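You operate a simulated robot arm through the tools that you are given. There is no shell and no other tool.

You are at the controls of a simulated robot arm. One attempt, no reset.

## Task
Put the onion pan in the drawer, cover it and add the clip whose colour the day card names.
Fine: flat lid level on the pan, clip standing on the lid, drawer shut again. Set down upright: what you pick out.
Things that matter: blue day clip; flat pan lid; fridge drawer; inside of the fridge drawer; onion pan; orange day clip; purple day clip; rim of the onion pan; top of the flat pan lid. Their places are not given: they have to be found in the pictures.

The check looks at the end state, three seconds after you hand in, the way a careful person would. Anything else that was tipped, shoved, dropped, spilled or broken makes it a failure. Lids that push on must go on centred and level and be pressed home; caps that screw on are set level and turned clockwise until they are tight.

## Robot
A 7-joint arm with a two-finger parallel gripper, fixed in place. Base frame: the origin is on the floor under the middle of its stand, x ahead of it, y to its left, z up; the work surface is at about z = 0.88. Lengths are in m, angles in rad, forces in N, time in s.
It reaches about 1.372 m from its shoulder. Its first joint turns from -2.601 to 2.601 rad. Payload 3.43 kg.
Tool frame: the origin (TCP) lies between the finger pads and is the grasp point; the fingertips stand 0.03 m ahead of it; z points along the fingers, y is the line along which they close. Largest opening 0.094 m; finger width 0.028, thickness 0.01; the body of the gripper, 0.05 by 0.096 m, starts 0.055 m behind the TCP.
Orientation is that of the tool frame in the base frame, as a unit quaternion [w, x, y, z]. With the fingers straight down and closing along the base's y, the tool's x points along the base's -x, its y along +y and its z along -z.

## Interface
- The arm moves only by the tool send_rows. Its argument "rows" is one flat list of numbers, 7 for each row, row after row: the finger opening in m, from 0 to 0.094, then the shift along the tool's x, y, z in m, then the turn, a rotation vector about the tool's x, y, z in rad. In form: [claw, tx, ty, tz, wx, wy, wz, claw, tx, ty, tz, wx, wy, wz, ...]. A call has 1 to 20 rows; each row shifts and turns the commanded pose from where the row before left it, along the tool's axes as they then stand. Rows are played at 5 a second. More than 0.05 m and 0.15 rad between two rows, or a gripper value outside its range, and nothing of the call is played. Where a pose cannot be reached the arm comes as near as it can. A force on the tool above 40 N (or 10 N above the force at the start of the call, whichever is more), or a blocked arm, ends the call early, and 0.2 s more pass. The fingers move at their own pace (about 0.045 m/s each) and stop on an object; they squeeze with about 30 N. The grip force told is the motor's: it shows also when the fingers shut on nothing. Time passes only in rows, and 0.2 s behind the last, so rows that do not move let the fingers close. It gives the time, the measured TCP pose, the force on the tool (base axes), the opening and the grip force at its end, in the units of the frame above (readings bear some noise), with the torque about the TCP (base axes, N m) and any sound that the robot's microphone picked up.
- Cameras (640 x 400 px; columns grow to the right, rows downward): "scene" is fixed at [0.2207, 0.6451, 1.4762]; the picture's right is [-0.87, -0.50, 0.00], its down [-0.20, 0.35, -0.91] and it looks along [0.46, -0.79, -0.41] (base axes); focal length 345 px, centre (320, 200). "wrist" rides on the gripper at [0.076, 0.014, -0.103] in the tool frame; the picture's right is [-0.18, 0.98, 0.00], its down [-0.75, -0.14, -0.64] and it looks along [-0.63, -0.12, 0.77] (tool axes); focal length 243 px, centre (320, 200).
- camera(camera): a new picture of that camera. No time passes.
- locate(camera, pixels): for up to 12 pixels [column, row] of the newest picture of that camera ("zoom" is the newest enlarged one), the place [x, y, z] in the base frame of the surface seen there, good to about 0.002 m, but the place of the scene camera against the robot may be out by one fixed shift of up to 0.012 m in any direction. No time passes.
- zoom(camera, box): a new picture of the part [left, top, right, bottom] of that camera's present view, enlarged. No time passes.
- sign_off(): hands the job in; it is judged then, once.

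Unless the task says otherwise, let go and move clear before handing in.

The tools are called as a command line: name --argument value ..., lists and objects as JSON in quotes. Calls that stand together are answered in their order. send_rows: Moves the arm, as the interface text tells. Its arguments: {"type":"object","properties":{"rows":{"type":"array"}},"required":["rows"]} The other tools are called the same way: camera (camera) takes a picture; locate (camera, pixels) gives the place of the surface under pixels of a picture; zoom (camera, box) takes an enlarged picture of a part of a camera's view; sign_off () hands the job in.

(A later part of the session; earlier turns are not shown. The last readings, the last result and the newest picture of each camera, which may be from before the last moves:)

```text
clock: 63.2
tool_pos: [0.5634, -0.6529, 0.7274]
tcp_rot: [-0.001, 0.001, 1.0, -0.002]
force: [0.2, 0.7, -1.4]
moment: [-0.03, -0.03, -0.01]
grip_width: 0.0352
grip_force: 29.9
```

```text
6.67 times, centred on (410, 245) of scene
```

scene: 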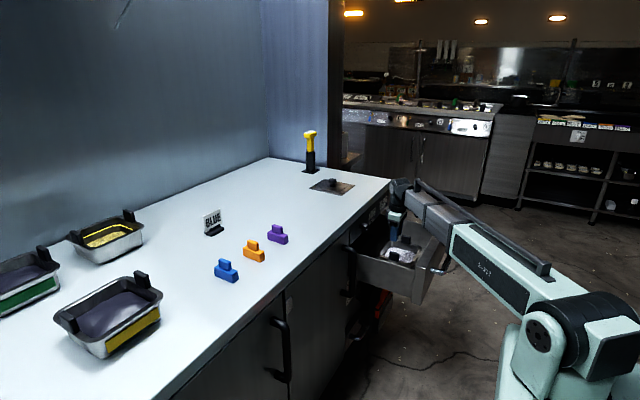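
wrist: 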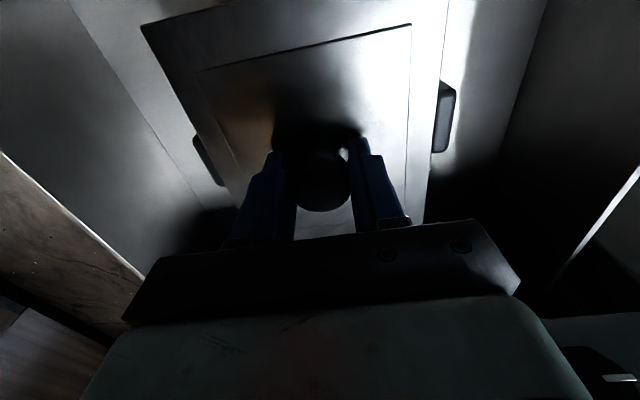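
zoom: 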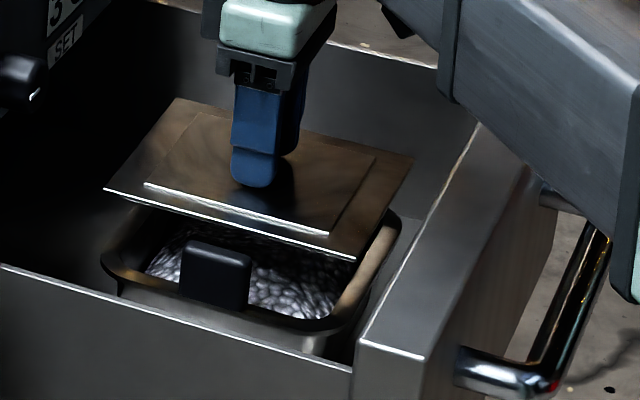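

Both tabs now show beside the lid, at about (207,160) and (446,115) in the wrist view. I'll measure lid edges against the tabs for the fine alignment.

zoom --camera "wrist" --box '[140, 0, 480, 230]'

locate --camera "wrist" --pixels '[[198, 145], [203, 155], [210, 172], [218, 183], [455, 90], [452, 120], [447, 147], [442, 130], [436, 110], [430, 150], [195, 120], [215, 160]]'

```text
1.74 times, centred on (310, 115) of wrist
```

zoom: 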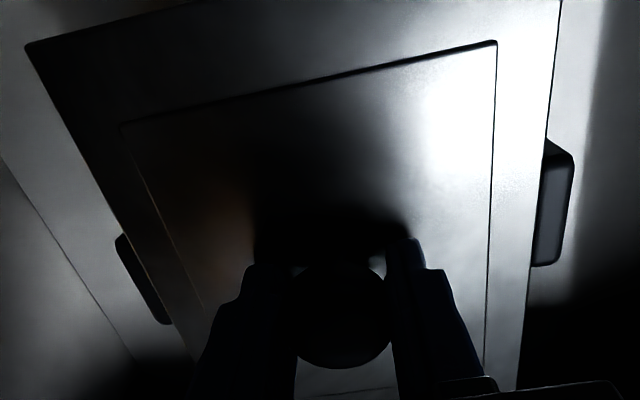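

```text
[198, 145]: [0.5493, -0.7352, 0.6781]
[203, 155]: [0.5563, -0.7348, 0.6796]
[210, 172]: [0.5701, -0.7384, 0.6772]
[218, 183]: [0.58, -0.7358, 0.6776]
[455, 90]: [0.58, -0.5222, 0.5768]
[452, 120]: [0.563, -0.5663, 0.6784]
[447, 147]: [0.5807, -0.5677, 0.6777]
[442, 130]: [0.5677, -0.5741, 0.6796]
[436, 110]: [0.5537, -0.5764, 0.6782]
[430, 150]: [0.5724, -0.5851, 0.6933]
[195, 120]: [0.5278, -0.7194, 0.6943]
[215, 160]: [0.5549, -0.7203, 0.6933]
```

The lid centre (y≈-0.6525) is within about 1 mm of the pan centre (y≈-0.6515). I'll trim by 1 mm in x and y, and lower to about 1 cm above the rim.

send_rows --rows '[0.0, -0.001, 0.001, 0.012, 0, 0, 0, 0.0, 0, 0, 0.012, 0, 0, 0, 0.0, 0, 0, 0.012, 0, 0, 0, 0.0, 0, 0, 0, 0, 0, 0]'

camera --camera "wrist"

zoom --camera "wrist" --box '[140, 0, 480, 230]'

zoom --camera "scene" --box '[375, 215, 445, 275]'

```text
clock: 64.2
tool_pos: [0.5637, -0.6515, 0.6911]
tcp_rot: [-0.001, 0.001, 1.0, -0.003]
force: [0.1, -0.2, -1.2]
moment: [0.0, -0.02, 0.0]
grip_width: 0.0351
grip_force: 30.1
```

```text
taken
```

wrist: 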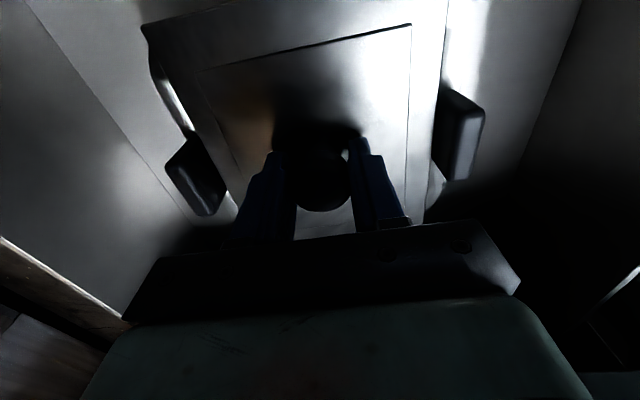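

```text
1.74 times, centred on (310, 115) of wrist
```

zoom: 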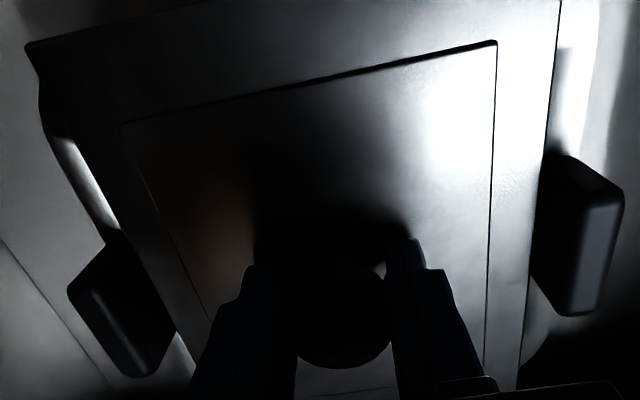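

```text
6.67 times, centred on (410, 245) of scene
```

zoom: 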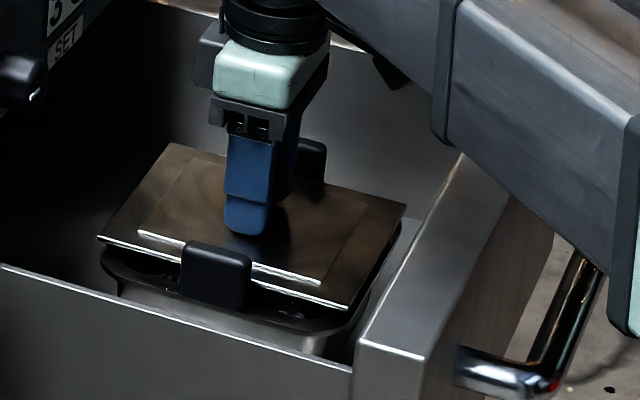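

The lid has passed between the tabs without contact and is about 1 cm above the rim. I'll lower it in small steps, watching the force.

send_rows --rows '[0.0, 0, 0, 0.004, 0, 0, 0, 0.0, 0, 0, 0.003, 0, 0, 0, 0.0, 0, 0, 0.0015, 0, 0, 0, 0.0, 0, 0, 0, 0, 0, 0]'

```text
clock: 65.2
tool_pos: [0.5639, -0.6519, 0.6817]
tcp_rot: [0.0, 0.002, 1.0, -0.002]
force: [0.4, 0.3, -2.0]
moment: [-0.01, 0.02, 0.03]
grip_width: 0.0354
grip_force: 30.0
```

The lid still hangs free (about -1.5 N), just above the rim. I'll step down another 1.5 mm.

send_rows --rows '[0.0, 0, 0, 0.0008, 0, 0, 0, 0.0, 0, 0, 0.0007, 0, 0, 0, 0.0, 0, 0, 0, 0, 0, 0]'

```text
clock: 66.0
tool_pos: [0.5642, -0.6518, 0.6802]
tcp_rot: [-0.001, 0.001, 1.0, -0.002]
force: [-0.3, 1.1, -1.0]
moment: [0.04, -0.02, -0.05]
grip_width: 0.0354
grip_force: 30.0
```

send_rows --rows '[0.0, 0, 0, 0.0008, 0, 0, 0, 0.0, 0, 0, 0.0007, 0, 0, 0, 0.0, 0, 0, 0, 0, 0, 0]'

camera --camera "wrist"

zoom --camera "scene" --box '[375, 215, 445, 275]'

```text
clock: 66.8
tool_pos: [0.5645, -0.6511, 0.6797]
tcp_rot: [-0.001, 0.001, 1.0, -0.003]
force: [1.2, -0.3, 7.0]
moment: [0.31, 0.09, -0.01]
grip_width: 0.0354
grip_force: 29.8
```

```text
taken
```

wrist: 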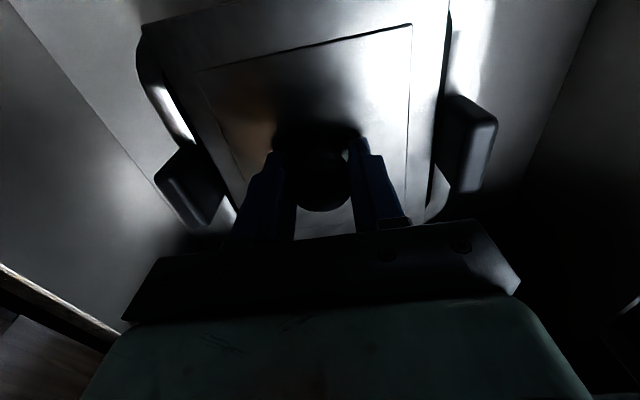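

```text
6.67 times, centred on (410, 245) of scene
```

zoom: 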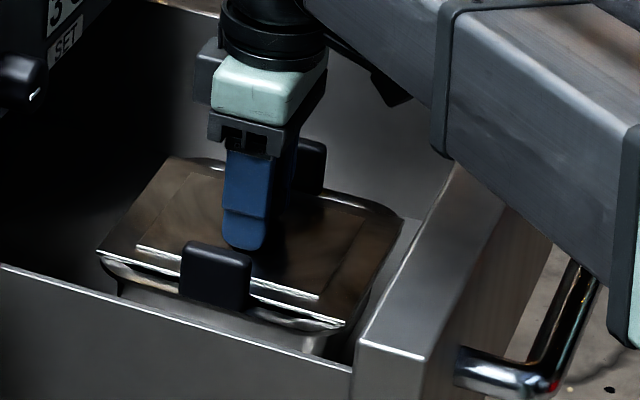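

The lid is down on the rim (7 N). I'll open the fingers and rise straight up.

send_rows --rows '[0.0, 0, 0, 0.0004, 0, 0, 0, 0.045, 0, 0, 0, 0, 0, 0, 0.055, 0, 0, 0, 0, 0, 0, 0.055, 0, 0, 0, 0, 0, 0, 0.055, 0, 0, -0.015, 0, 0, 0, 0.055, 0, 0, -0.02, 0, 0, 0, 0.055, 0, 0, -0.03, 0, 0, 0, 0.055, 0, 0, -0.04, 0, 0, 0, 0.055, 0, 0, -0.04, 0, 0, 0, 0.055, 0, 0, 0, 0, 0, 0]'

camera --camera "wrist"

zoom --camera "scene" --box '[375, 215, 445, 275]'

```text
clock: 69.0
tool_pos: [0.5647, -0.6505, 0.8237]
tcp_rot: [-0.001, 0.001, 1.0, -0.001]
force: [0.3, 0.0, -0.3]
moment: [0.02, -0.02, 0.02]
grip_width: 0.055
grip_force: 0.0
```

```text
taken
```

wrist: 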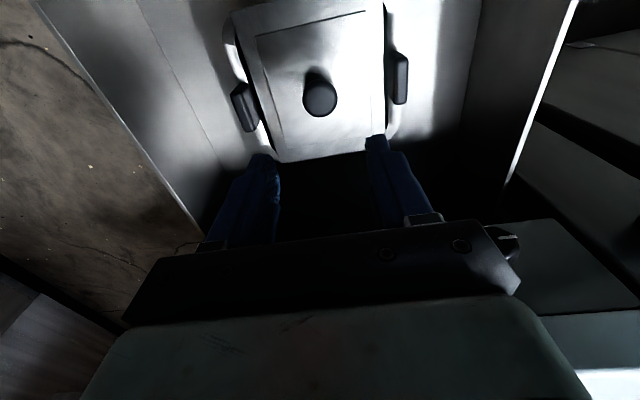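

```text
6.67 times, centred on (410, 245) of scene
```

zoom: 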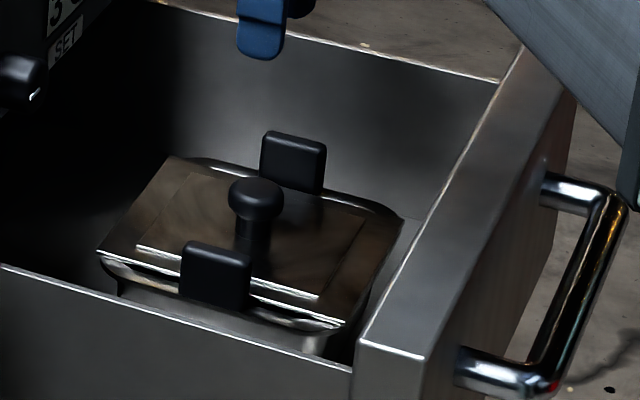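

The lid rests on the pan between the tabs. I'll check it is level and centred by locating its corners.

zoom --camera "wrist" --box '[210, 0, 430, 170]'

locate --camera "wrist" --pixels '[[240, 18], [380, 5], [280, 158], [360, 148], [255, 60], [384, 70], [330, 12], [310, 155], [318, 100], [318, 90], [320, 112], [300, 60]]'

```text
2.35 times, centred on (320, 85) of wrist
```

zoom: 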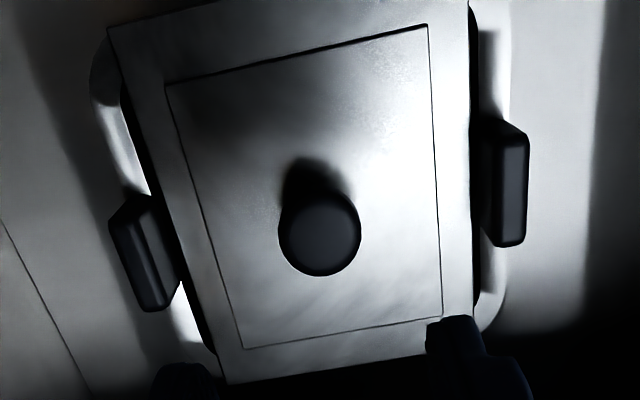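

```text
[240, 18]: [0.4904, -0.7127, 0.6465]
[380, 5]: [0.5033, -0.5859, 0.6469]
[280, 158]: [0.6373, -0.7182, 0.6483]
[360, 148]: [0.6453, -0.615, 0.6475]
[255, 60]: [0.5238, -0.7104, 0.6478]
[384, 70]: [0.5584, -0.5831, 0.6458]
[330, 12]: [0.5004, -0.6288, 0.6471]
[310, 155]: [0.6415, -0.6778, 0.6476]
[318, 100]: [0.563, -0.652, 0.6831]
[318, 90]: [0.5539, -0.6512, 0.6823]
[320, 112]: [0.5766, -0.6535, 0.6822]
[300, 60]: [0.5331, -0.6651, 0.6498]
```

The lid is level (z≈0.647 all round), centred, with a slightly raised panel around the knob. Next is the blue clip; I'll locate it in the scene view.

camera --camera "scene"

zoom --camera "scene" --box '[195, 215, 305, 290]'

locate --camera "scene" --pixels '[[226, 264], [216, 273], [236, 280], [252, 244], [277, 230], [221, 262], [231, 264], [226, 272], [211, 223], [213, 218]]'

locate --camera "wrist" --pixels '[[254, 36], [366, 12], [371, 132], [288, 148], [300, 100], [340, 60], [280, 40], [250, 30]]'

```text
taken
```

scene: 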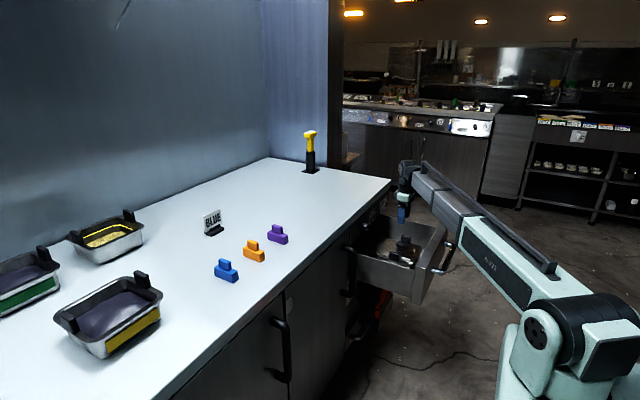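

```text
5.33 times, centred on (250, 252) of scene
```

zoom: 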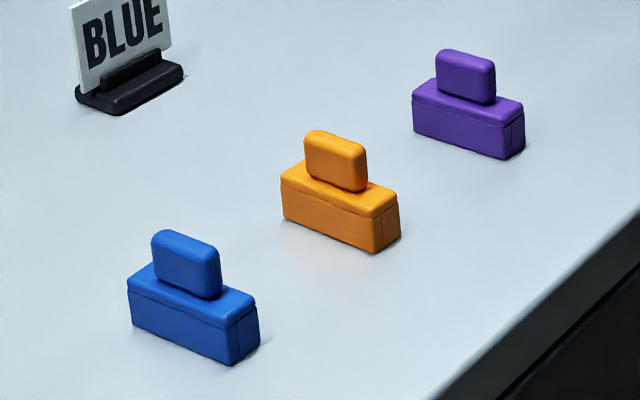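

```text
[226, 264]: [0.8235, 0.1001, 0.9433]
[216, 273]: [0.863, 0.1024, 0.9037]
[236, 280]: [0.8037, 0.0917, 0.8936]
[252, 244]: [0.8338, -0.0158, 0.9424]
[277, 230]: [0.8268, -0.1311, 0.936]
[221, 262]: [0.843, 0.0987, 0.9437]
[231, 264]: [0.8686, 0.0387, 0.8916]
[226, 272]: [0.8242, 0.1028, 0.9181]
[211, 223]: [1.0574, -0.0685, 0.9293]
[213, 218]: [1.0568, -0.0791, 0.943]
```

```text
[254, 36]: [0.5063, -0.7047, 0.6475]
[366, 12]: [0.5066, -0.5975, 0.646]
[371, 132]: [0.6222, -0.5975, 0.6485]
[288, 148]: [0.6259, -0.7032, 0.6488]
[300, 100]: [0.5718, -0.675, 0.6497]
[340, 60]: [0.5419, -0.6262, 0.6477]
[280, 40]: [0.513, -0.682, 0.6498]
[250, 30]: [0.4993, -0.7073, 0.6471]
```

The panel on the lid spans x 0.506–0.624, y -0.704…-0.598; the blue clip is near (0.83, 0.10) with its long side along x. I'll rise out of the drawer and move over to it.

send_rows --rows '[0.055, 0, 0, -0.043, 0, 0, 0, 0.055, 0, 0, -0.043, 0, 0, 0, 0.055, 0, 0, -0.043, 0, 0, 0, 0.055, 0, 0, -0.043, 0, 0, 0, 0.055, 0, 0, -0.043, 0, 0, 0, 0.055, 0, 0, -0.043, 0, 0, 0, 0.055, -0.012, 0.0435, 0, 0, 0, 0, 0.055, -0.012, 0.0435, 0, 0, 0, 0, 0.055, -0.012, 0.0435, 0, 0, 0, 0, 0.055, -0.012, 0.0435, 0, 0, 0, 0, 0.055, -0.012, 0.0435, 0, 0, 0, 0, 0.055, -0.012, 0.0435, 0, 0, 0, 0, 0.055, -0.012, 0.0435, 0, 0, 0, 0, 0.055, -0.012, 0.0435, 0, 0, 0, 0, 0.055, -0.012, 0.0435, 0, 0, 0, 0, 0.055, -0.012, 0.0435, 0, 0, 0, 0, 0.055, -0.012, 0.0435, 0, 0, 0, 0, 0.055, -0.012, 0.0435, 0, 0, 0, 0, 0.055, -0.012, 0.0435, 0, 0, 0, 0, 0.055, -0.012, 0.0435, 0, 0, 0, 0]'

send_rows --rows '[0.055, -0.012, 0.0435, 0, 0, 0, 0, 0.055, -0.012, 0.0435, 0, 0, 0, 0, 0.055, -0.012, 0.0435, 0, 0, 0, 0, 0.055, 0, 0, 0, 0, 0, 0]'

camera --camera "wrist"

camera --camera "scene"

```text
clock: 73.2
tool_pos: [0.7332, -0.0416, 1.0799]
tcp_rot: [-0.001, 0.002, 1.0, -0.002]
force: [0.5, -0.5, -1.0]
moment: [0.0, -0.04, -0.02]
grip_width: 0.0551
grip_force: 0.1
```

```text
clock: 74.2
tool_pos: [0.7696, 0.0882, 1.0788]
tcp_rot: [-0.001, 0.001, 1.0, -0.001]
force: [-0.8, -0.7, 0.1]
moment: [0.01, 0.0, 0.02]
grip_width: 0.0555
grip_force: 0.1
```

```text
taken
```

wrist: 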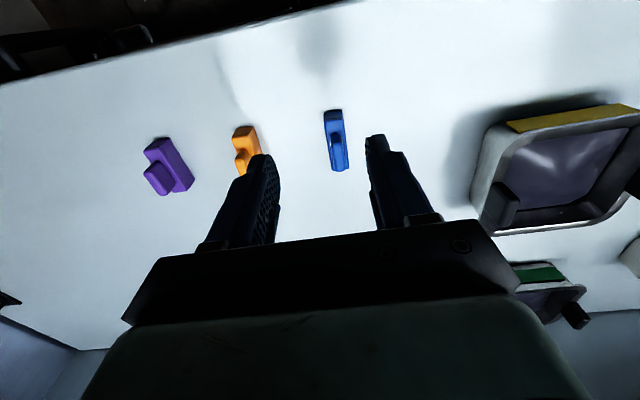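

```text
taken
```

scene: 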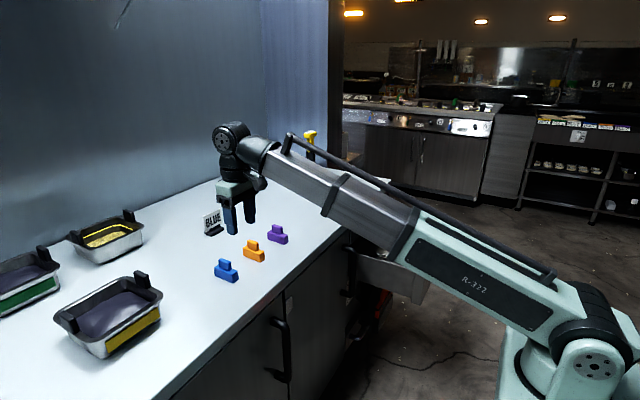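

The blue clip is at about (337,140) in the wrist view, long side along x. I'll zoom in to measure it.

zoom --camera "wrist" --box '[290, 90, 390, 190]'

locate --camera "wrist" --pixels '[[325, 113], [341, 110], [347, 168], [332, 170], [336, 137], [331, 138], [342, 136], [337, 128], [337, 147], [333, 118], [340, 160], [337, 155]]'

```text
4.00 times, centred on (340, 140) of wrist
```

zoom: 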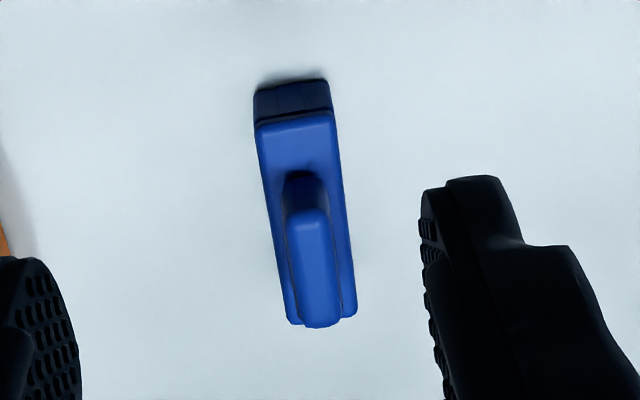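

```text
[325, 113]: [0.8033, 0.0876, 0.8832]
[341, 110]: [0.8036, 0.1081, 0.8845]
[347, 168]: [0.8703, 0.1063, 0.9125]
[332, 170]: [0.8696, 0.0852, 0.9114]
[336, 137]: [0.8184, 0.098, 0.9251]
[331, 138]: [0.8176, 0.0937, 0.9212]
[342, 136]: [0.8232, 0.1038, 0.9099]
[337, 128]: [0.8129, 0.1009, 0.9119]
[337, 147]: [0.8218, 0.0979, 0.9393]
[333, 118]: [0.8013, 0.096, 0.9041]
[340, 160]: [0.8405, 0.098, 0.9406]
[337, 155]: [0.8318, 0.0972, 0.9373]
```

The clip has a base (top z≈0.911) and a narrower upright tab (top z≈0.939). I'll measure both outlines exactly.

locate --camera "zoom" --pixels '[[295, 222], [326, 218], [305, 318], [338, 312], [310, 225], [320, 320], [316, 270], [262, 130], [330, 122], [296, 318], [352, 310], [300, 190]]'

locate --camera "zoom" --pixels '[[285, 240], [335, 240], [345, 280], [270, 200], [340, 200], [290, 100], [340, 160], [350, 290], [285, 290], [310, 330], [258, 112], [330, 108]]'

```text
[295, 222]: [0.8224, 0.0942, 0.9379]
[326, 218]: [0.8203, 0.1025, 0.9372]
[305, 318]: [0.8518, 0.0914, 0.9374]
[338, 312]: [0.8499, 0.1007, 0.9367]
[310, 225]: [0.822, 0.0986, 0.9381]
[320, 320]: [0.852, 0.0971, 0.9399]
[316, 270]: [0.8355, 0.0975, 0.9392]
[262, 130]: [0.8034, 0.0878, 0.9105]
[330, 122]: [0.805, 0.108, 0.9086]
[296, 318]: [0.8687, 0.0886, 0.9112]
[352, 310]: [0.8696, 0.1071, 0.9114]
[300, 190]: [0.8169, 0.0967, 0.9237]
```

```text
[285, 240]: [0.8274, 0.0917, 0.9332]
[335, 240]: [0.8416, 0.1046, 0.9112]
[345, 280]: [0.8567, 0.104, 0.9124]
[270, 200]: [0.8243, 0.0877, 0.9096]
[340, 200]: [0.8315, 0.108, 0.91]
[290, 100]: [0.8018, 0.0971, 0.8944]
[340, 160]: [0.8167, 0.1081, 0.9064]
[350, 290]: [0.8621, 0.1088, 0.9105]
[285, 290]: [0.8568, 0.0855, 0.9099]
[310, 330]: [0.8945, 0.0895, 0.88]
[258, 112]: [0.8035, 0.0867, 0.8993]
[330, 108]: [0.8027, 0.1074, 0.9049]
```

The clip base is 0.070×0.023 m centred at (0.836, 0.097); its tab is 0.012 m thick, x 0.8185–0.854, z 0.911–0.939. I'll come down above it and check alignment.

send_rows --rows '[0.055, -0.0332, 0.0044, 0.03, 0, 0, 0, 0.055, -0.0332, 0.0044, 0.03, 0, 0, 0, 0.055, 0, 0, 0.035, 0, 0, 0, 0.055, 0, 0, 0, 0, 0, 0]'

camera --camera "wrist"

zoom --camera "scene" --box '[180, 190, 300, 300]'

```text
clock: 75.2
tool_pos: [0.8359, 0.0982, 0.9816]
tcp_rot: [-0.001, 0.001, 1.0, -0.002]
force: [0.3, 0.8, 0.3]
moment: [0.02, 0.0, 0.01]
grip_width: 0.055
grip_force: 0.2
```

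```text
taken
```

wrist: 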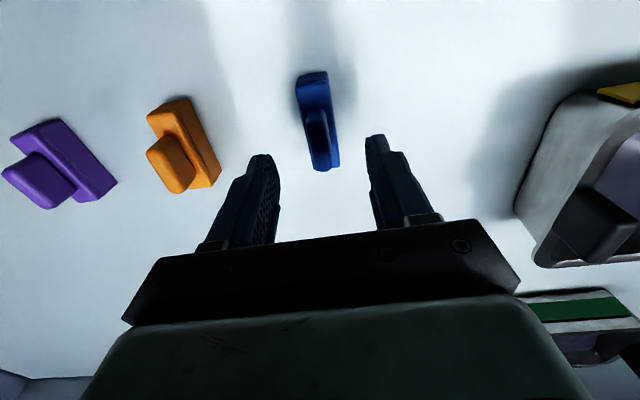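

```text
3.64 times, centred on (240, 245) of scene
```

zoom: 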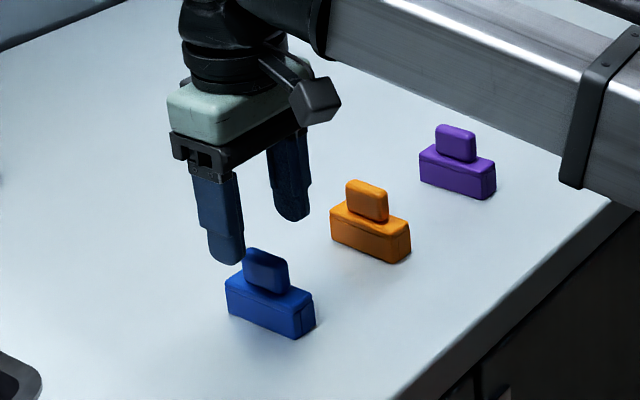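

The clip's tab is midway between the fingers at (317,130). I'll lower to z≈0.946 (tips just above the clip's base) and close.

send_rows --rows '[0.055, 0, -0.0008, 0.018, 0, 0, 0, 0.055, 0, 0, 0.0175, 0, 0, 0, 0.055, 0, 0, 0, 0, 0, 0, 0.0, 0, 0, 0, 0, 0, 0, 0.0, 0, 0, 0, 0, 0, 0, 0.0, 0, 0, 0, 0, 0, 0, 0.0, 0, 0, 0, 0, 0, 0, 0.0, 0, 0, 0, 0, 0, 0]'

camera --camera "wrist"

zoom --camera "scene" --box '[180, 190, 300, 300]'

```text
clock: 77.0
tool_pos: [0.8351, 0.0971, 0.9475]
tcp_rot: [-0.001, 0.001, 1.0, -0.002]
force: [0.6, 0.2, -0.7]
moment: [0.02, -0.01, 0.01]
grip_width: 0.0127
grip_force: 30.0
```

```text
taken
```

wrist: 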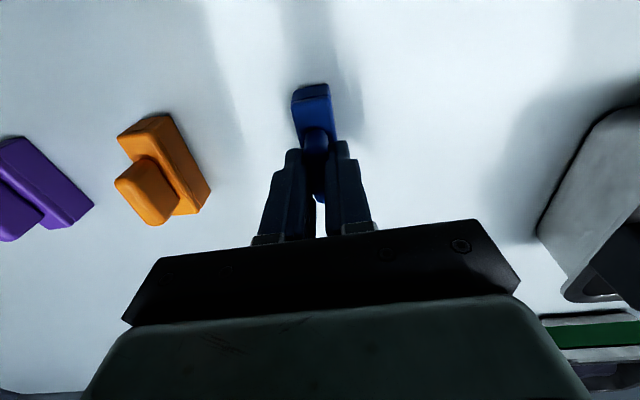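

```text
3.64 times, centred on (240, 245) of scene
```

zoom: 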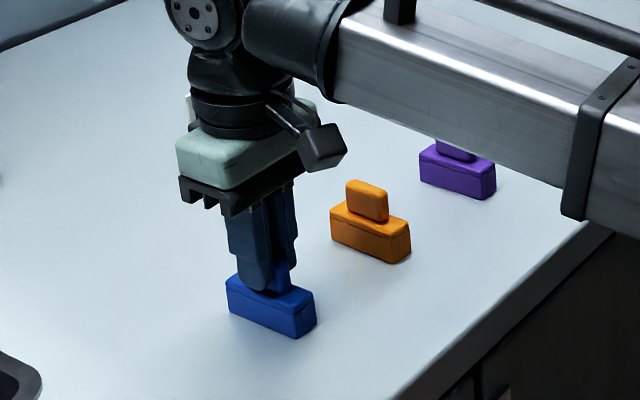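

The clip's tab is held (0.0127 m, 30 N). I'll lift it and carry it back over the drawer.

send_rows --rows '[0.0, 0, 0, -0.02, 0, 0, 0, 0.0, 0, 0, -0.035, 0, 0, 0, 0.0, 0, 0, -0.04, 0, 0, 0, 0.0, 0, 0, -0.038, 0, 0, 0, 0.0, 0.0159, -0.0418, 0, 0, 0, 0, 0.0, 0.0159, -0.0418, 0, 0, 0, 0, 0.0, 0.0159, -0.0418, 0, 0, 0, 0, 0.0, 0.0159, -0.0418, 0, 0, 0, 0, 0.0, 0.0159, -0.0418, 0, 0, 0, 0, 0.0, 0.0159, -0.0418, 0, 0, 0, 0, 0.0, 0.0159, -0.0418, 0, 0, 0, 0, 0.0, 0.0159, -0.0418, 0, 0, 0, 0, 0.0, 0.0159, -0.0418, 0, 0, 0, 0, 0.0, 0.0159, -0.0418, 0, 0, 0, 0, 0.0, 0.0159, -0.0418, 0, 0, 0, 0, 0.0, 0.0159, -0.0418, 0, 0, 0, 0, 0.0, 0.0159, -0.0418, 0, 0, 0, 0, 0.0, 0.0159, -0.0418, 0, 0, 0, 0, 0.0, 0.0159, -0.0418, 0, 0, 0, 0, 0.0, 0.0159, -0.0418, 0, 0, 0, 0]'

send_rows --rows '[0.0, 0.0159, -0.0418, 0, 0, 0, 0, 0.0, 0, 0, 0.04, 0, 0, 0, 0.0, 0, 0, 0.045, 0, 0, 0, 0.0, 0, 0, 0.045, 0, 0, 0, 0.0, 0, 0, 0.045, 0, 0, 0, 0.0, 0, 0, 0.045, 0, 0, 0, 0.0, 0, 0, 0.03, 0, 0, 0, 0.0, 0, 0, 0, 0, 0, 0]'

camera --camera "wrist"

zoom --camera "scene" --box '[340, 160, 480, 300]'

```text
clock: 81.2
tool_pos: [0.5816, -0.5712, 1.0829]
tcp_rot: [-0.002, 0.0, 1.0, -0.002]
force: [-0.3, 1.1, -0.2]
moment: [-0.02, -0.05, 0.03]
grip_width: 0.0127
grip_force: 29.7
```

```text
clock: 83.0
tool_pos: [0.5647, -0.6142, 0.8329]
tcp_rot: [0.0, 0.0, 1.0, -0.002]
force: [-1.1, -0.2, -0.1]
moment: [0.0, -0.02, -0.01]
grip_width: 0.0127
grip_force: 30.7
```

```text
taken
```

wrist: 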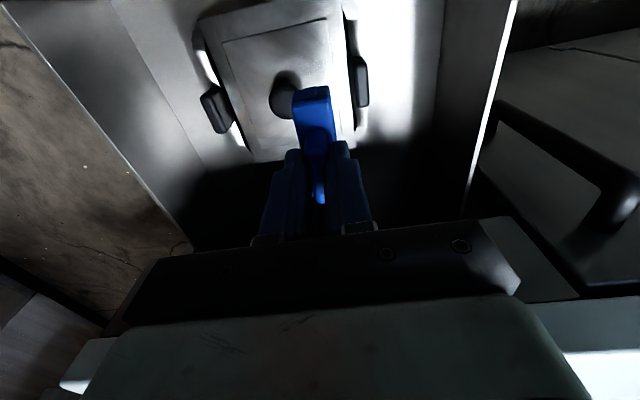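

```text
2.86 times, centred on (410, 230) of scene
```

zoom: 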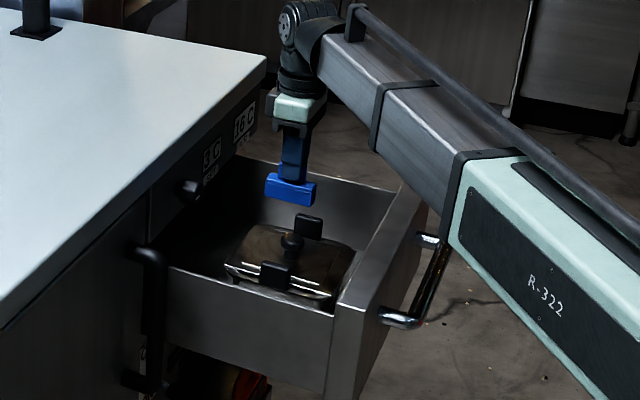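

The clip hangs over the lid at (0.565,-0.614), clear of knob and tabs. I'll lower it to about 1.5 cm above the lid and look again.

send_rows --rows '[0.0, 0, 0, 0.035, 0, 0, 0, 0.0, 0, 0, 0.035, 0, 0, 0, 0.0, 0, 0, 0.025, 0, 0, 0, 0.0, 0, 0, 0.008, 0, 0, 0, 0.0, 0, 0, 0, 0, 0, 0]'

camera --camera "wrist"

zoom --camera "scene" --box '[375, 205, 445, 275]'

zoom --camera "wrist" --box '[150, 0, 420, 230]'

```text
clock: 84.2
tool_pos: [0.5641, -0.6155, 0.7307]
tcp_rot: [0.0, 0.001, 1.0, -0.002]
force: [0.8, -0.6, -0.7]
moment: [0.0, 0.02, -0.02]
grip_width: 0.0128
grip_force: 29.9
```

```text
taken
```

wrist: 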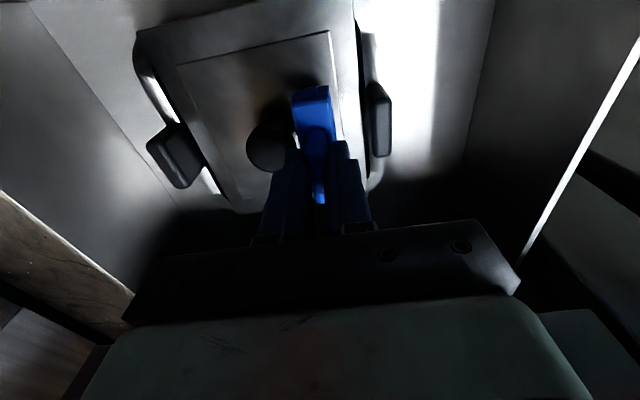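

```text
5.71 times, centred on (410, 240) of scene
```

zoom: 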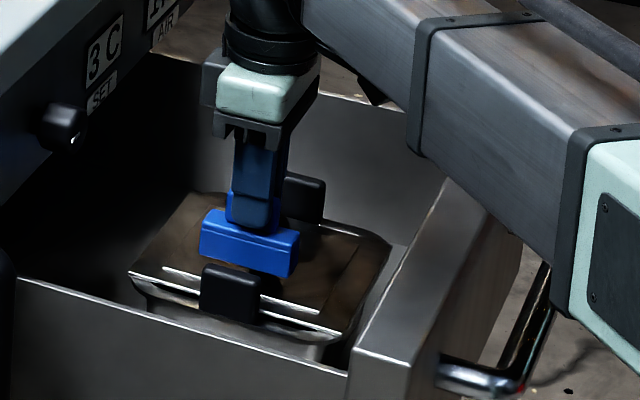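

```text
1.74 times, centred on (285, 115) of wrist
```

zoom: 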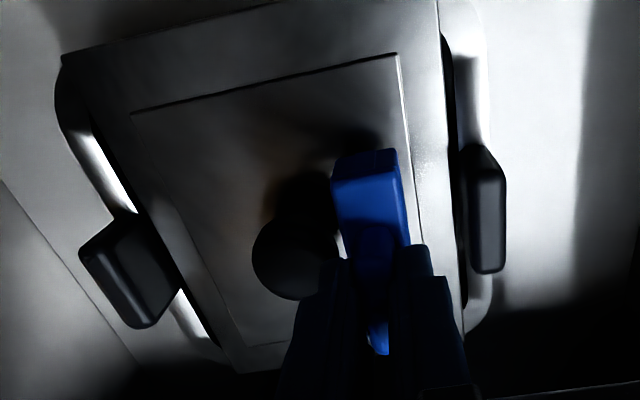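

The clip's base is clear of the knob by about 8 mm. I'll nudge 2 mm to +y and lower close to the lid.

send_rows --rows '[0.0, 0, 0.002, 0.005, 0, 0, 0, 0.0, 0, 0, 0.005, 0, 0, 0, 0.0, 0, 0, 0.002, 0, 0, 0, 0.0, 0, 0, 0, 0, 0, 0]'

send_rows --rows '[0.0, 0, 0, 0.001, 0, 0, 0, 0.0, 0, 0, 0.0005, 0, 0, 0, 0.0, 0, 0, 0, 0, 0, 0]'

```text
clock: 85.2
tool_pos: [0.5639, -0.6131, 0.7187]
tcp_rot: [-0.001, 0.001, 1.0, -0.002]
force: [1.1, 0.6, -0.4]
moment: [0.0, -0.03, 0.03]
grip_width: 0.0128
grip_force: 30.7
```

```text
clock: 86.0
tool_pos: [0.5634, -0.6133, 0.7172]
tcp_rot: [0.0, 0.001, 1.0, -0.002]
force: [0.1, -0.3, 0.7]
moment: [0.02, 0.0, -0.02]
grip_width: 0.0127
grip_force: 30.3
```

No contact yet at z≈0.717. I'll continue down in half-millimetre steps and watch the force.

send_rows --rows '[0.0, 0, 0, 0.0006, 0, 0, 0, 0.0, 0, 0, 0.0006, 0, 0, 0, 0.0, 0, 0, 0, 0, 0, 0]'

zoom --camera "scene" --box '[375, 205, 445, 275]'

```text
clock: 86.8
tool_pos: [0.5641, -0.6127, 0.7159]
tcp_rot: [-0.001, 0.001, 1.0, -0.002]
force: [-0.2, -0.5, 0.2]
moment: [0.0, 0.01, 0.0]
grip_width: 0.0123
grip_force: 30.4
```

```text
5.71 times, centred on (410, 240) of scene
```

zoom: 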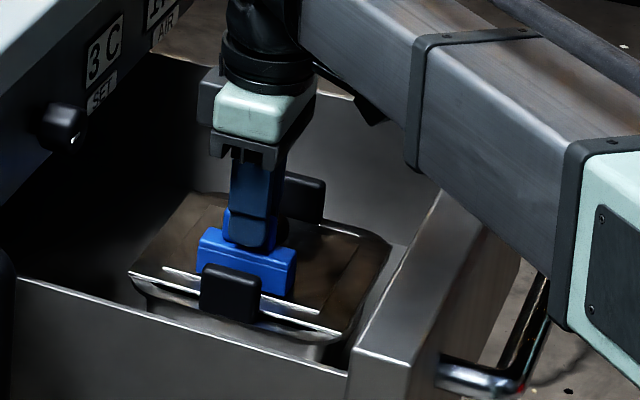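

send_rows --rows '[0.0, 0, 0, 0.0006, 0, 0, 0, 0.0, 0, 0, 0.0006, 0, 0, 0, 0.0, 0, 0, 0, 0, 0, 0]'

```text
clock: 87.6
tool_pos: [0.5637, -0.613, 0.7149]
tcp_rot: [-0.002, 0.0, 1.0, -0.002]
force: [0.0, 0.4, -0.1]
moment: [-0.01, 0.0, 0.0]
grip_width: 0.0125
grip_force: 30.3
```

Still free at z≈0.715. Two more small steps.

send_rows --rows '[0.0, 0, 0, 0.0006, 0, 0, 0, 0.0, 0, 0, 0.0005, 0, 0, 0, 0.0, 0, 0, 0, 0, 0, 0]'

```text
clock: 88.4
tool_pos: [0.5642, -0.6127, 0.715]
tcp_rot: [0.0, 0.001, 1.0, -0.002]
force: [-0.1, -0.7, -0.2]
moment: [0.03, 0.03, -0.02]
grip_width: 0.0127
grip_force: 29.4
```

send_rows --rows '[0.0, 0, 0, 0.0006, 0, 0, 0, 0.0, 0, 0, 0, 0, 0, 0]'

camera --camera "wrist"

zoom --camera "scene" --box '[385, 225, 425, 265]'

```text
clock: 89.0
tool_pos: [0.5638, -0.6106, 0.7133]
tcp_rot: [-0.001, 0.001, 1.0, -0.001]
force: [-0.2, -0.1, -0.7]
moment: [-0.01, 0.03, -0.04]
grip_width: 0.0128
grip_force: 29.7
```

```text
taken
```

wrist: 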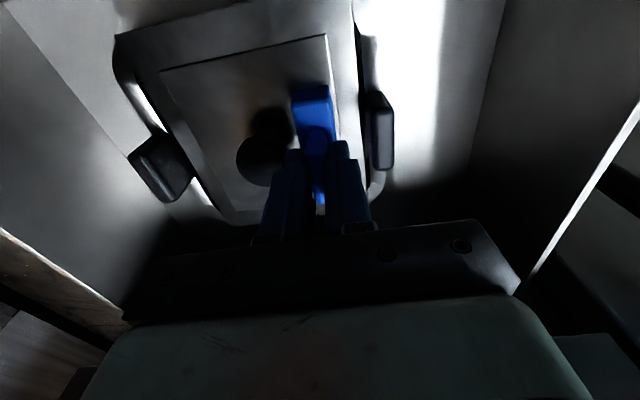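

```text
10.00 times, centred on (405, 245) of scene
```

zoom: 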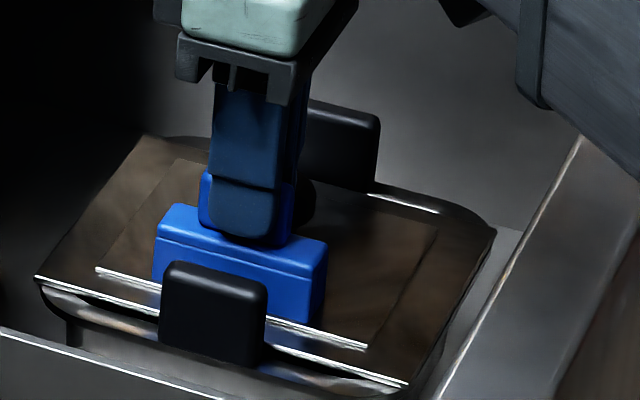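

The clip is right above the raised panel but has not touched yet. I'll keep stepping down gently.

send_rows --rows '[0.0, 0, 0, 0.0006, 0, 0, 0, 0.0, 0, 0, 0.0004, 0, 0, 0, 0.0, 0, 0, 0, 0, 0, 0]'

```text
clock: 89.8
tool_pos: [0.5644, -0.613, 0.7137]
tcp_rot: [0.0, 0.001, 1.0, -0.003]
force: [-0.1, -0.4, 14.1]
moment: [-0.03, 0.01, -0.05]
grip_width: 0.0127
grip_force: 30.1
```

Contact: 14 N up, so the clip stands on the lid. I'll relieve the press by half a millimetre, open just enough to free the tab and rise straight up.

send_rows --rows '[0.0, 0, 0, -0.0006, 0, 0, 0, 0.016, 0, 0, 0, 0, 0, 0, 0.02, 0, 0, 0, 0, 0, 0, 0.02, 0, 0, 0, 0, 0, 0, 0.02, 0, 0, -0.01, 0, 0, 0, 0.02, 0, 0, -0.015, 0, 0, 0, 0.02, 0, 0, -0.03, 0, 0, 0, 0.02, 0, 0, -0.04, 0, 0, 0, 0.02, 0, 0, 0, 0, 0, 0]'

camera --camera "wrist"

zoom --camera "scene" --box '[375, 215, 445, 275]'

```text
clock: 91.8
tool_pos: [0.5643, -0.6105, 0.8091]
tcp_rot: [-0.001, 0.001, 1.0, -0.002]
force: [0.0, 0.9, -0.5]
moment: [0.03, 0.0, -0.01]
grip_width: 0.0198
grip_force: 0.0
```

```text
taken
```

wrist: 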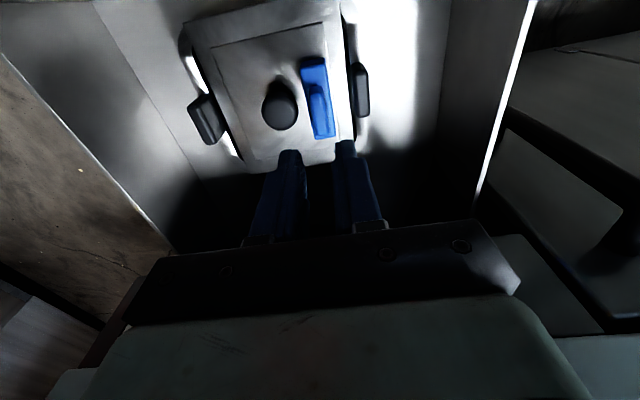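

```text
6.67 times, centred on (410, 245) of scene
```

zoom: 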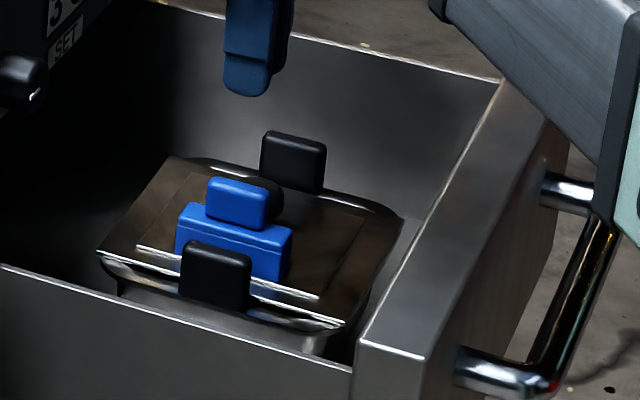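

The blue clip stands upright on the lid beside the knob. I'll verify heights of clip and lid before turning to the drawer.

locate --camera "wrist" --pixels '[[318, 100], [322, 120], [308, 70], [330, 132], [305, 60], [280, 105], [190, 30], [330, 8], [250, 160], [335, 150], [360, 80], [205, 120]]'

zoom --camera "wrist" --box '[170, 0, 390, 180]'

```text
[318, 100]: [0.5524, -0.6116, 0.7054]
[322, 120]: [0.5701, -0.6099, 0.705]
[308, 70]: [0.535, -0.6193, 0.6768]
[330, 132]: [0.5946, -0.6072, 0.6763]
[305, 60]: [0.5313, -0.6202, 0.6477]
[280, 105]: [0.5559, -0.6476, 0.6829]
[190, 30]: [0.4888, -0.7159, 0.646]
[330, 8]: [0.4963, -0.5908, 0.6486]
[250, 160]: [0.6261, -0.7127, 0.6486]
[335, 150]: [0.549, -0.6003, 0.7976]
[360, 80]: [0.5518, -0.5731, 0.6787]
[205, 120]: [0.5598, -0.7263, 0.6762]
```

```text
2.22 times, centred on (280, 90) of wrist
```

zoom: 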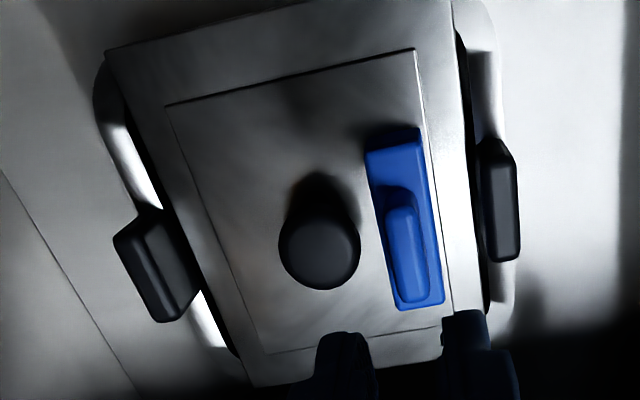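

Everything in the drawer is in place: clip top z≈0.705, lid level at ≈0.647. Now I'll rise out, back off in front of the drawer and turn the gripper for the handle, as when opening.

send_rows --rows '[0.06, 0, 0, -0.03, 0, 0, 0, 0.06, 0, 0, -0.04, 0, 0, 0, 0.06, 0, 0, -0.04, 0, 0, 0, 0.06, 0, 0, -0.04, 0, 0, 0, 0.06, 0, 0, -0.04, 0, 0, 0, 0.06, 0.0249, -0.0036, 0, 0, 0, 0.1428, 0.06, 0.0241, -0.0071, 0, 0, 0, 0.1428, 0.06, 0.0229, -0.0105, 0, 0, 0, 0.1428, 0.06, 0.0212, -0.0136, 0, 0, 0, 0.1428, 0.06, 0.019, -0.0165, 0, 0, 0, 0.1428, 0.06, 0.0165, -0.019, 0, 0, 0, 0.1428, 0.06, 0.0136, -0.0212, 0, 0, 0, 0.1428, 0.06, 0.0104, -0.0229, 0, 0, 0, 0.1428, 0.06, 0.0071, -0.0242, 0, 0, 0, 0.1428, 0.06, 0.0036, -0.0249, 0, 0, 0, 0.1428, 0.06, 0, -0.0252, 0, 0, 0, 0.1428, 0.06, 0, 0, 0, -0.1456, 0, 0, 0.06, 0, 0, 0, -0.1456, 0, 0, 0.06, 0, 0, 0, -0.1456, 0, 0, 0.06, 0, 0, 0, -0.1456, 0, 0]'

camera --camera "scene"

```text
clock: 96.0
tool_pos: [0.2901, -0.6499, 0.9996]
tcp_rot: [0.204, 0.678, 0.677, 0.201]
force: [0.2, -1.2, 0.0]
moment: [0.01, -0.02, 0.0]
grip_width: 0.0601
grip_force: 0.0
```

```text
taken
```

scene: 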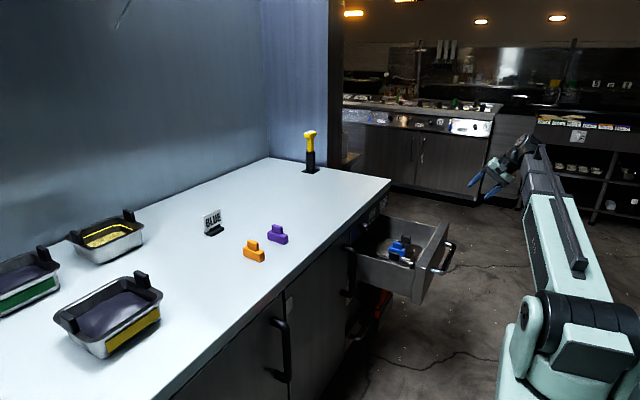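

The gripper is in front of the drawer at (0.29,-0.65,1.0), half tilted. I'll finish the tilt and lower to handle height.

send_rows --rows '[0.06, 0, 0, 0, -0.1456, 0, 0, 0.06, 0, 0, 0, -0.1456, 0, 0, 0.06, 0, 0, 0, -0.1456, 0, 0, 0.06, 0, 0, 0, -0.1456, 0, 0, 0.06, 0, 0, 0, -0.1456, 0, 0, 0.06, 0, -0.0426, 0.0114, 0, 0, 0, 0.06, 0, -0.0426, 0.0114, 0, 0, 0, 0.06, 0, -0.0426, 0.0114, 0, 0, 0, 0.06, 0, -0.0426, 0.0114, 0, 0, 0, 0.06, 0, -0.0426, 0.0114, 0, 0, 0, 0.06, 0, -0.0426, 0.0114, 0, 0, 0, 0.06, 0, -0.0426, 0.0114, 0, 0, 0, 0.06, 0, 0, 0, 0, 0, 0]'

camera --camera "wrist"

zoom --camera "scene" --box '[340, 190, 520, 310]'

```text
clock: 98.8
tool_pos: [0.2898, -0.6521, 0.6908]
tcp_rot: [0.432, 0.56, 0.562, 0.429]
force: [0.6, 0.2, -0.9]
moment: [0.0, 0.02, 0.01]
grip_width: 0.0601
grip_force: 0.1
```

```text
taken
```

wrist: 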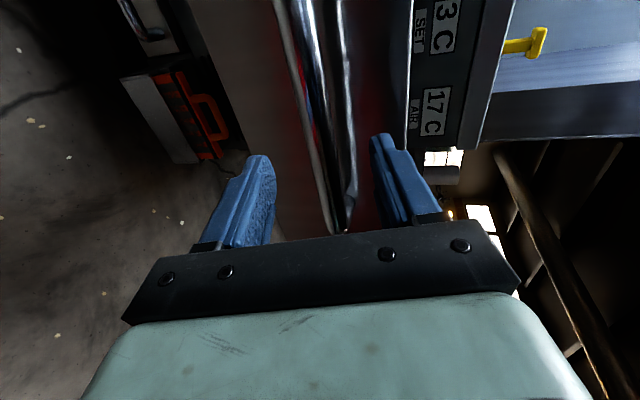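

```text
3.33 times, centred on (430, 250) of scene
```

zoom: 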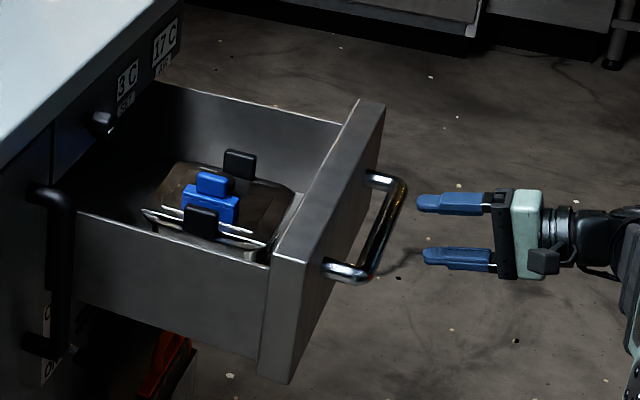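

The fingers straddle the handle's height again. I'll locate the bar before moving in.

locate --camera "wrist" --pixels '[[308, 60], [315, 60], [322, 100], [318, 100], [312, 100], [330, 150], [325, 150], [345, 100], [300, 40], [316, 80]]'

```text
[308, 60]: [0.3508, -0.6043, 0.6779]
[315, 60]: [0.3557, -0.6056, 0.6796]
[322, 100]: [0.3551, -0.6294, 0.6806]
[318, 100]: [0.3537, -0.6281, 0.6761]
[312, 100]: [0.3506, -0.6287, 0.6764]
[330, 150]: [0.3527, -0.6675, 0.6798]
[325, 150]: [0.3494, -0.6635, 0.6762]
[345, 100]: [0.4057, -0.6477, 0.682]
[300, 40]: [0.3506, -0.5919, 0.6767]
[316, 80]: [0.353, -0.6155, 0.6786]
```

The bar's front is at x≈0.350, axis about (0.357, 0.674). I'll advance 0.068 m and close on it.

send_rows --rows '[0.06, 0, -0.0006, 0.0228, 0, 0, 0, 0.06, 0, -0.0006, 0.0228, 0, 0, 0, 0.06, 0, -0.0008, 0.0228, 0, 0, 0, 0.06, 0, 0, 0, 0, 0, 0, 0.0, 0, 0, 0, 0, 0, 0, 0.0, 0, 0, 0, 0, 0, 0, 0.0, 0, 0, 0, 0, 0, 0, 0.0, 0, 0, 0, 0, 0, 0]'

camera --camera "wrist"

```text
clock: 100.6
tool_pos: [0.3568, -0.6502, 0.6715]
tcp_rot: [0.431, 0.561, 0.562, 0.429]
force: [0.5, 0.2, -0.4]
moment: [0.26, 0.0, -0.13]
grip_width: 0.0281
grip_force: 45.0
```

```text
taken
```

wrist: 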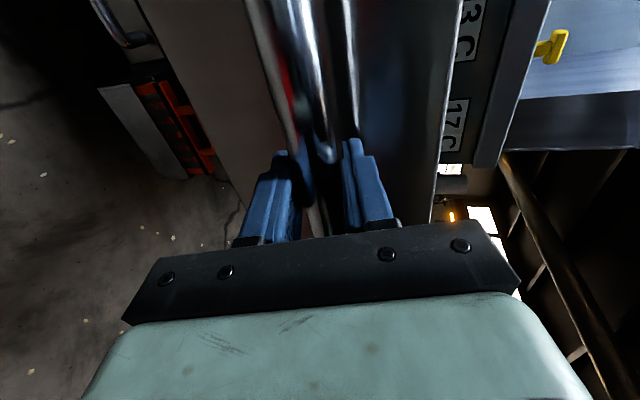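

The bar is gripped with almost no side load. I'll push the drawer in smoothly, about 0.24 m first.

send_rows --rows '[0.0, 0, 0.0013, 0.0048, 0, 0, 0, 0.0, 0, 0.0026, 0.0097, 0, 0, 0, 0.0, 0, 0.0039, 0.0145, 0, 0, 0, 0.0, 0, 0.0039, 0.0145, 0, 0, 0, 0.0, 0, 0.0039, 0.0145, 0, 0, 0, 0.0, 0, 0.0039, 0.0145, 0, 0, 0, 0.0, 0, 0.0039, 0.0145, 0, 0, 0, 0.0, 0, 0.0039, 0.0145, 0, 0, 0, 0.0, 0, 0.0039, 0.0145, 0, 0, 0, 0.0, 0, 0.0026, 0.0097, 0, 0, 0, 0.0, 0, 0.0013, 0.0048, 0, 0, 0, 0.0, 0, 0, 0, 0, 0, 0]'

zoom --camera "scene" --box '[340, 190, 480, 300]'

```text
clock: 103.2
tool_pos: [0.4904, -0.6514, 0.6706]
tcp_rot: [0.431, 0.561, 0.562, 0.429]
force: [0.2, 3.7, 7.5]
moment: [0.17, 0.02, -0.42]
grip_width: 0.0281
grip_force: 44.9
```

```text
3.64 times, centred on (410, 245) of scene
```

zoom: 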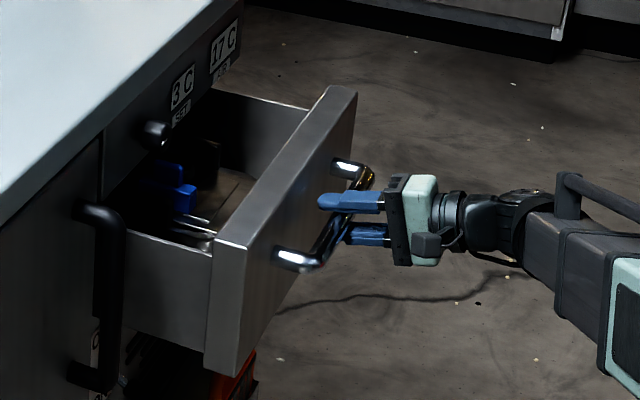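

The drawer slides in smoothly and the clip is still standing. I'll continue until just short of closed.

send_rows --rows '[0.0, 0, 0.0013, 0.0048, 0, 0, 0, 0.0, 0, 0.0026, 0.0097, 0, 0, 0, 0.0, 0, 0.0039, 0.0145, 0, 0, 0, 0.0, 0, 0.0039, 0.0145, 0, 0, 0, 0.0, 0, 0.0039, 0.0145, 0, 0, 0, 0.0, 0, 0.0039, 0.0145, 0, 0, 0, 0.0, 0, 0.0039, 0.0145, 0, 0, 0, 0.0, 0, 0.0039, 0.0145, 0, 0, 0, 0.0, 0, 0.0039, 0.0145, 0, 0, 0, 0.0, 0, 0.0026, 0.0097, 0, 0, 0, 0.0, 0, 0.0026, 0.0097, 0, 0, 0, 0.0, 0, 0.0013, 0.0048, 0, 0, 0, 0.0, 0, 0, 0, 0, 0, 0]'

zoom --camera "scene" --box '[330, 180, 470, 290]'

camera --camera "wrist"

```text
clock: 106.0
tool_pos: [0.6347, -0.6521, 0.6715]
tcp_rot: [0.432, 0.56, 0.562, 0.429]
force: [1.7, 11.8, 14.0]
moment: [0.33, -0.03, 0.31]
grip_width: 0.0277
grip_force: 44.8
```

```text
3.64 times, centred on (400, 235) of scene
```

zoom: 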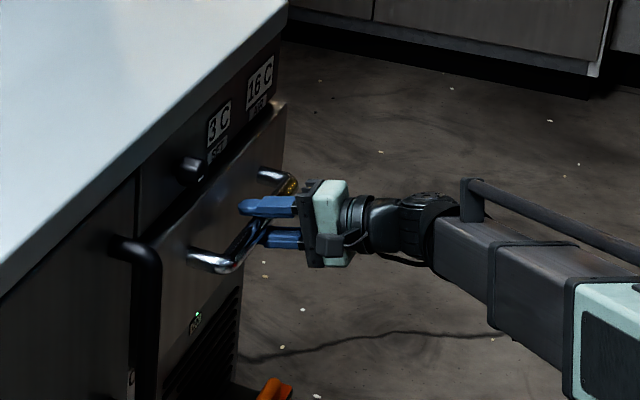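

```text
taken
```

wrist: 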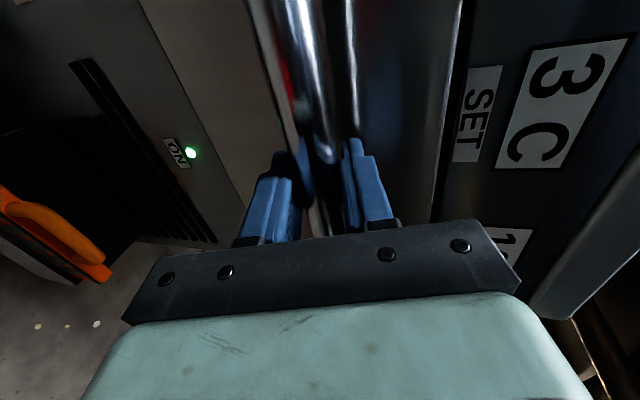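

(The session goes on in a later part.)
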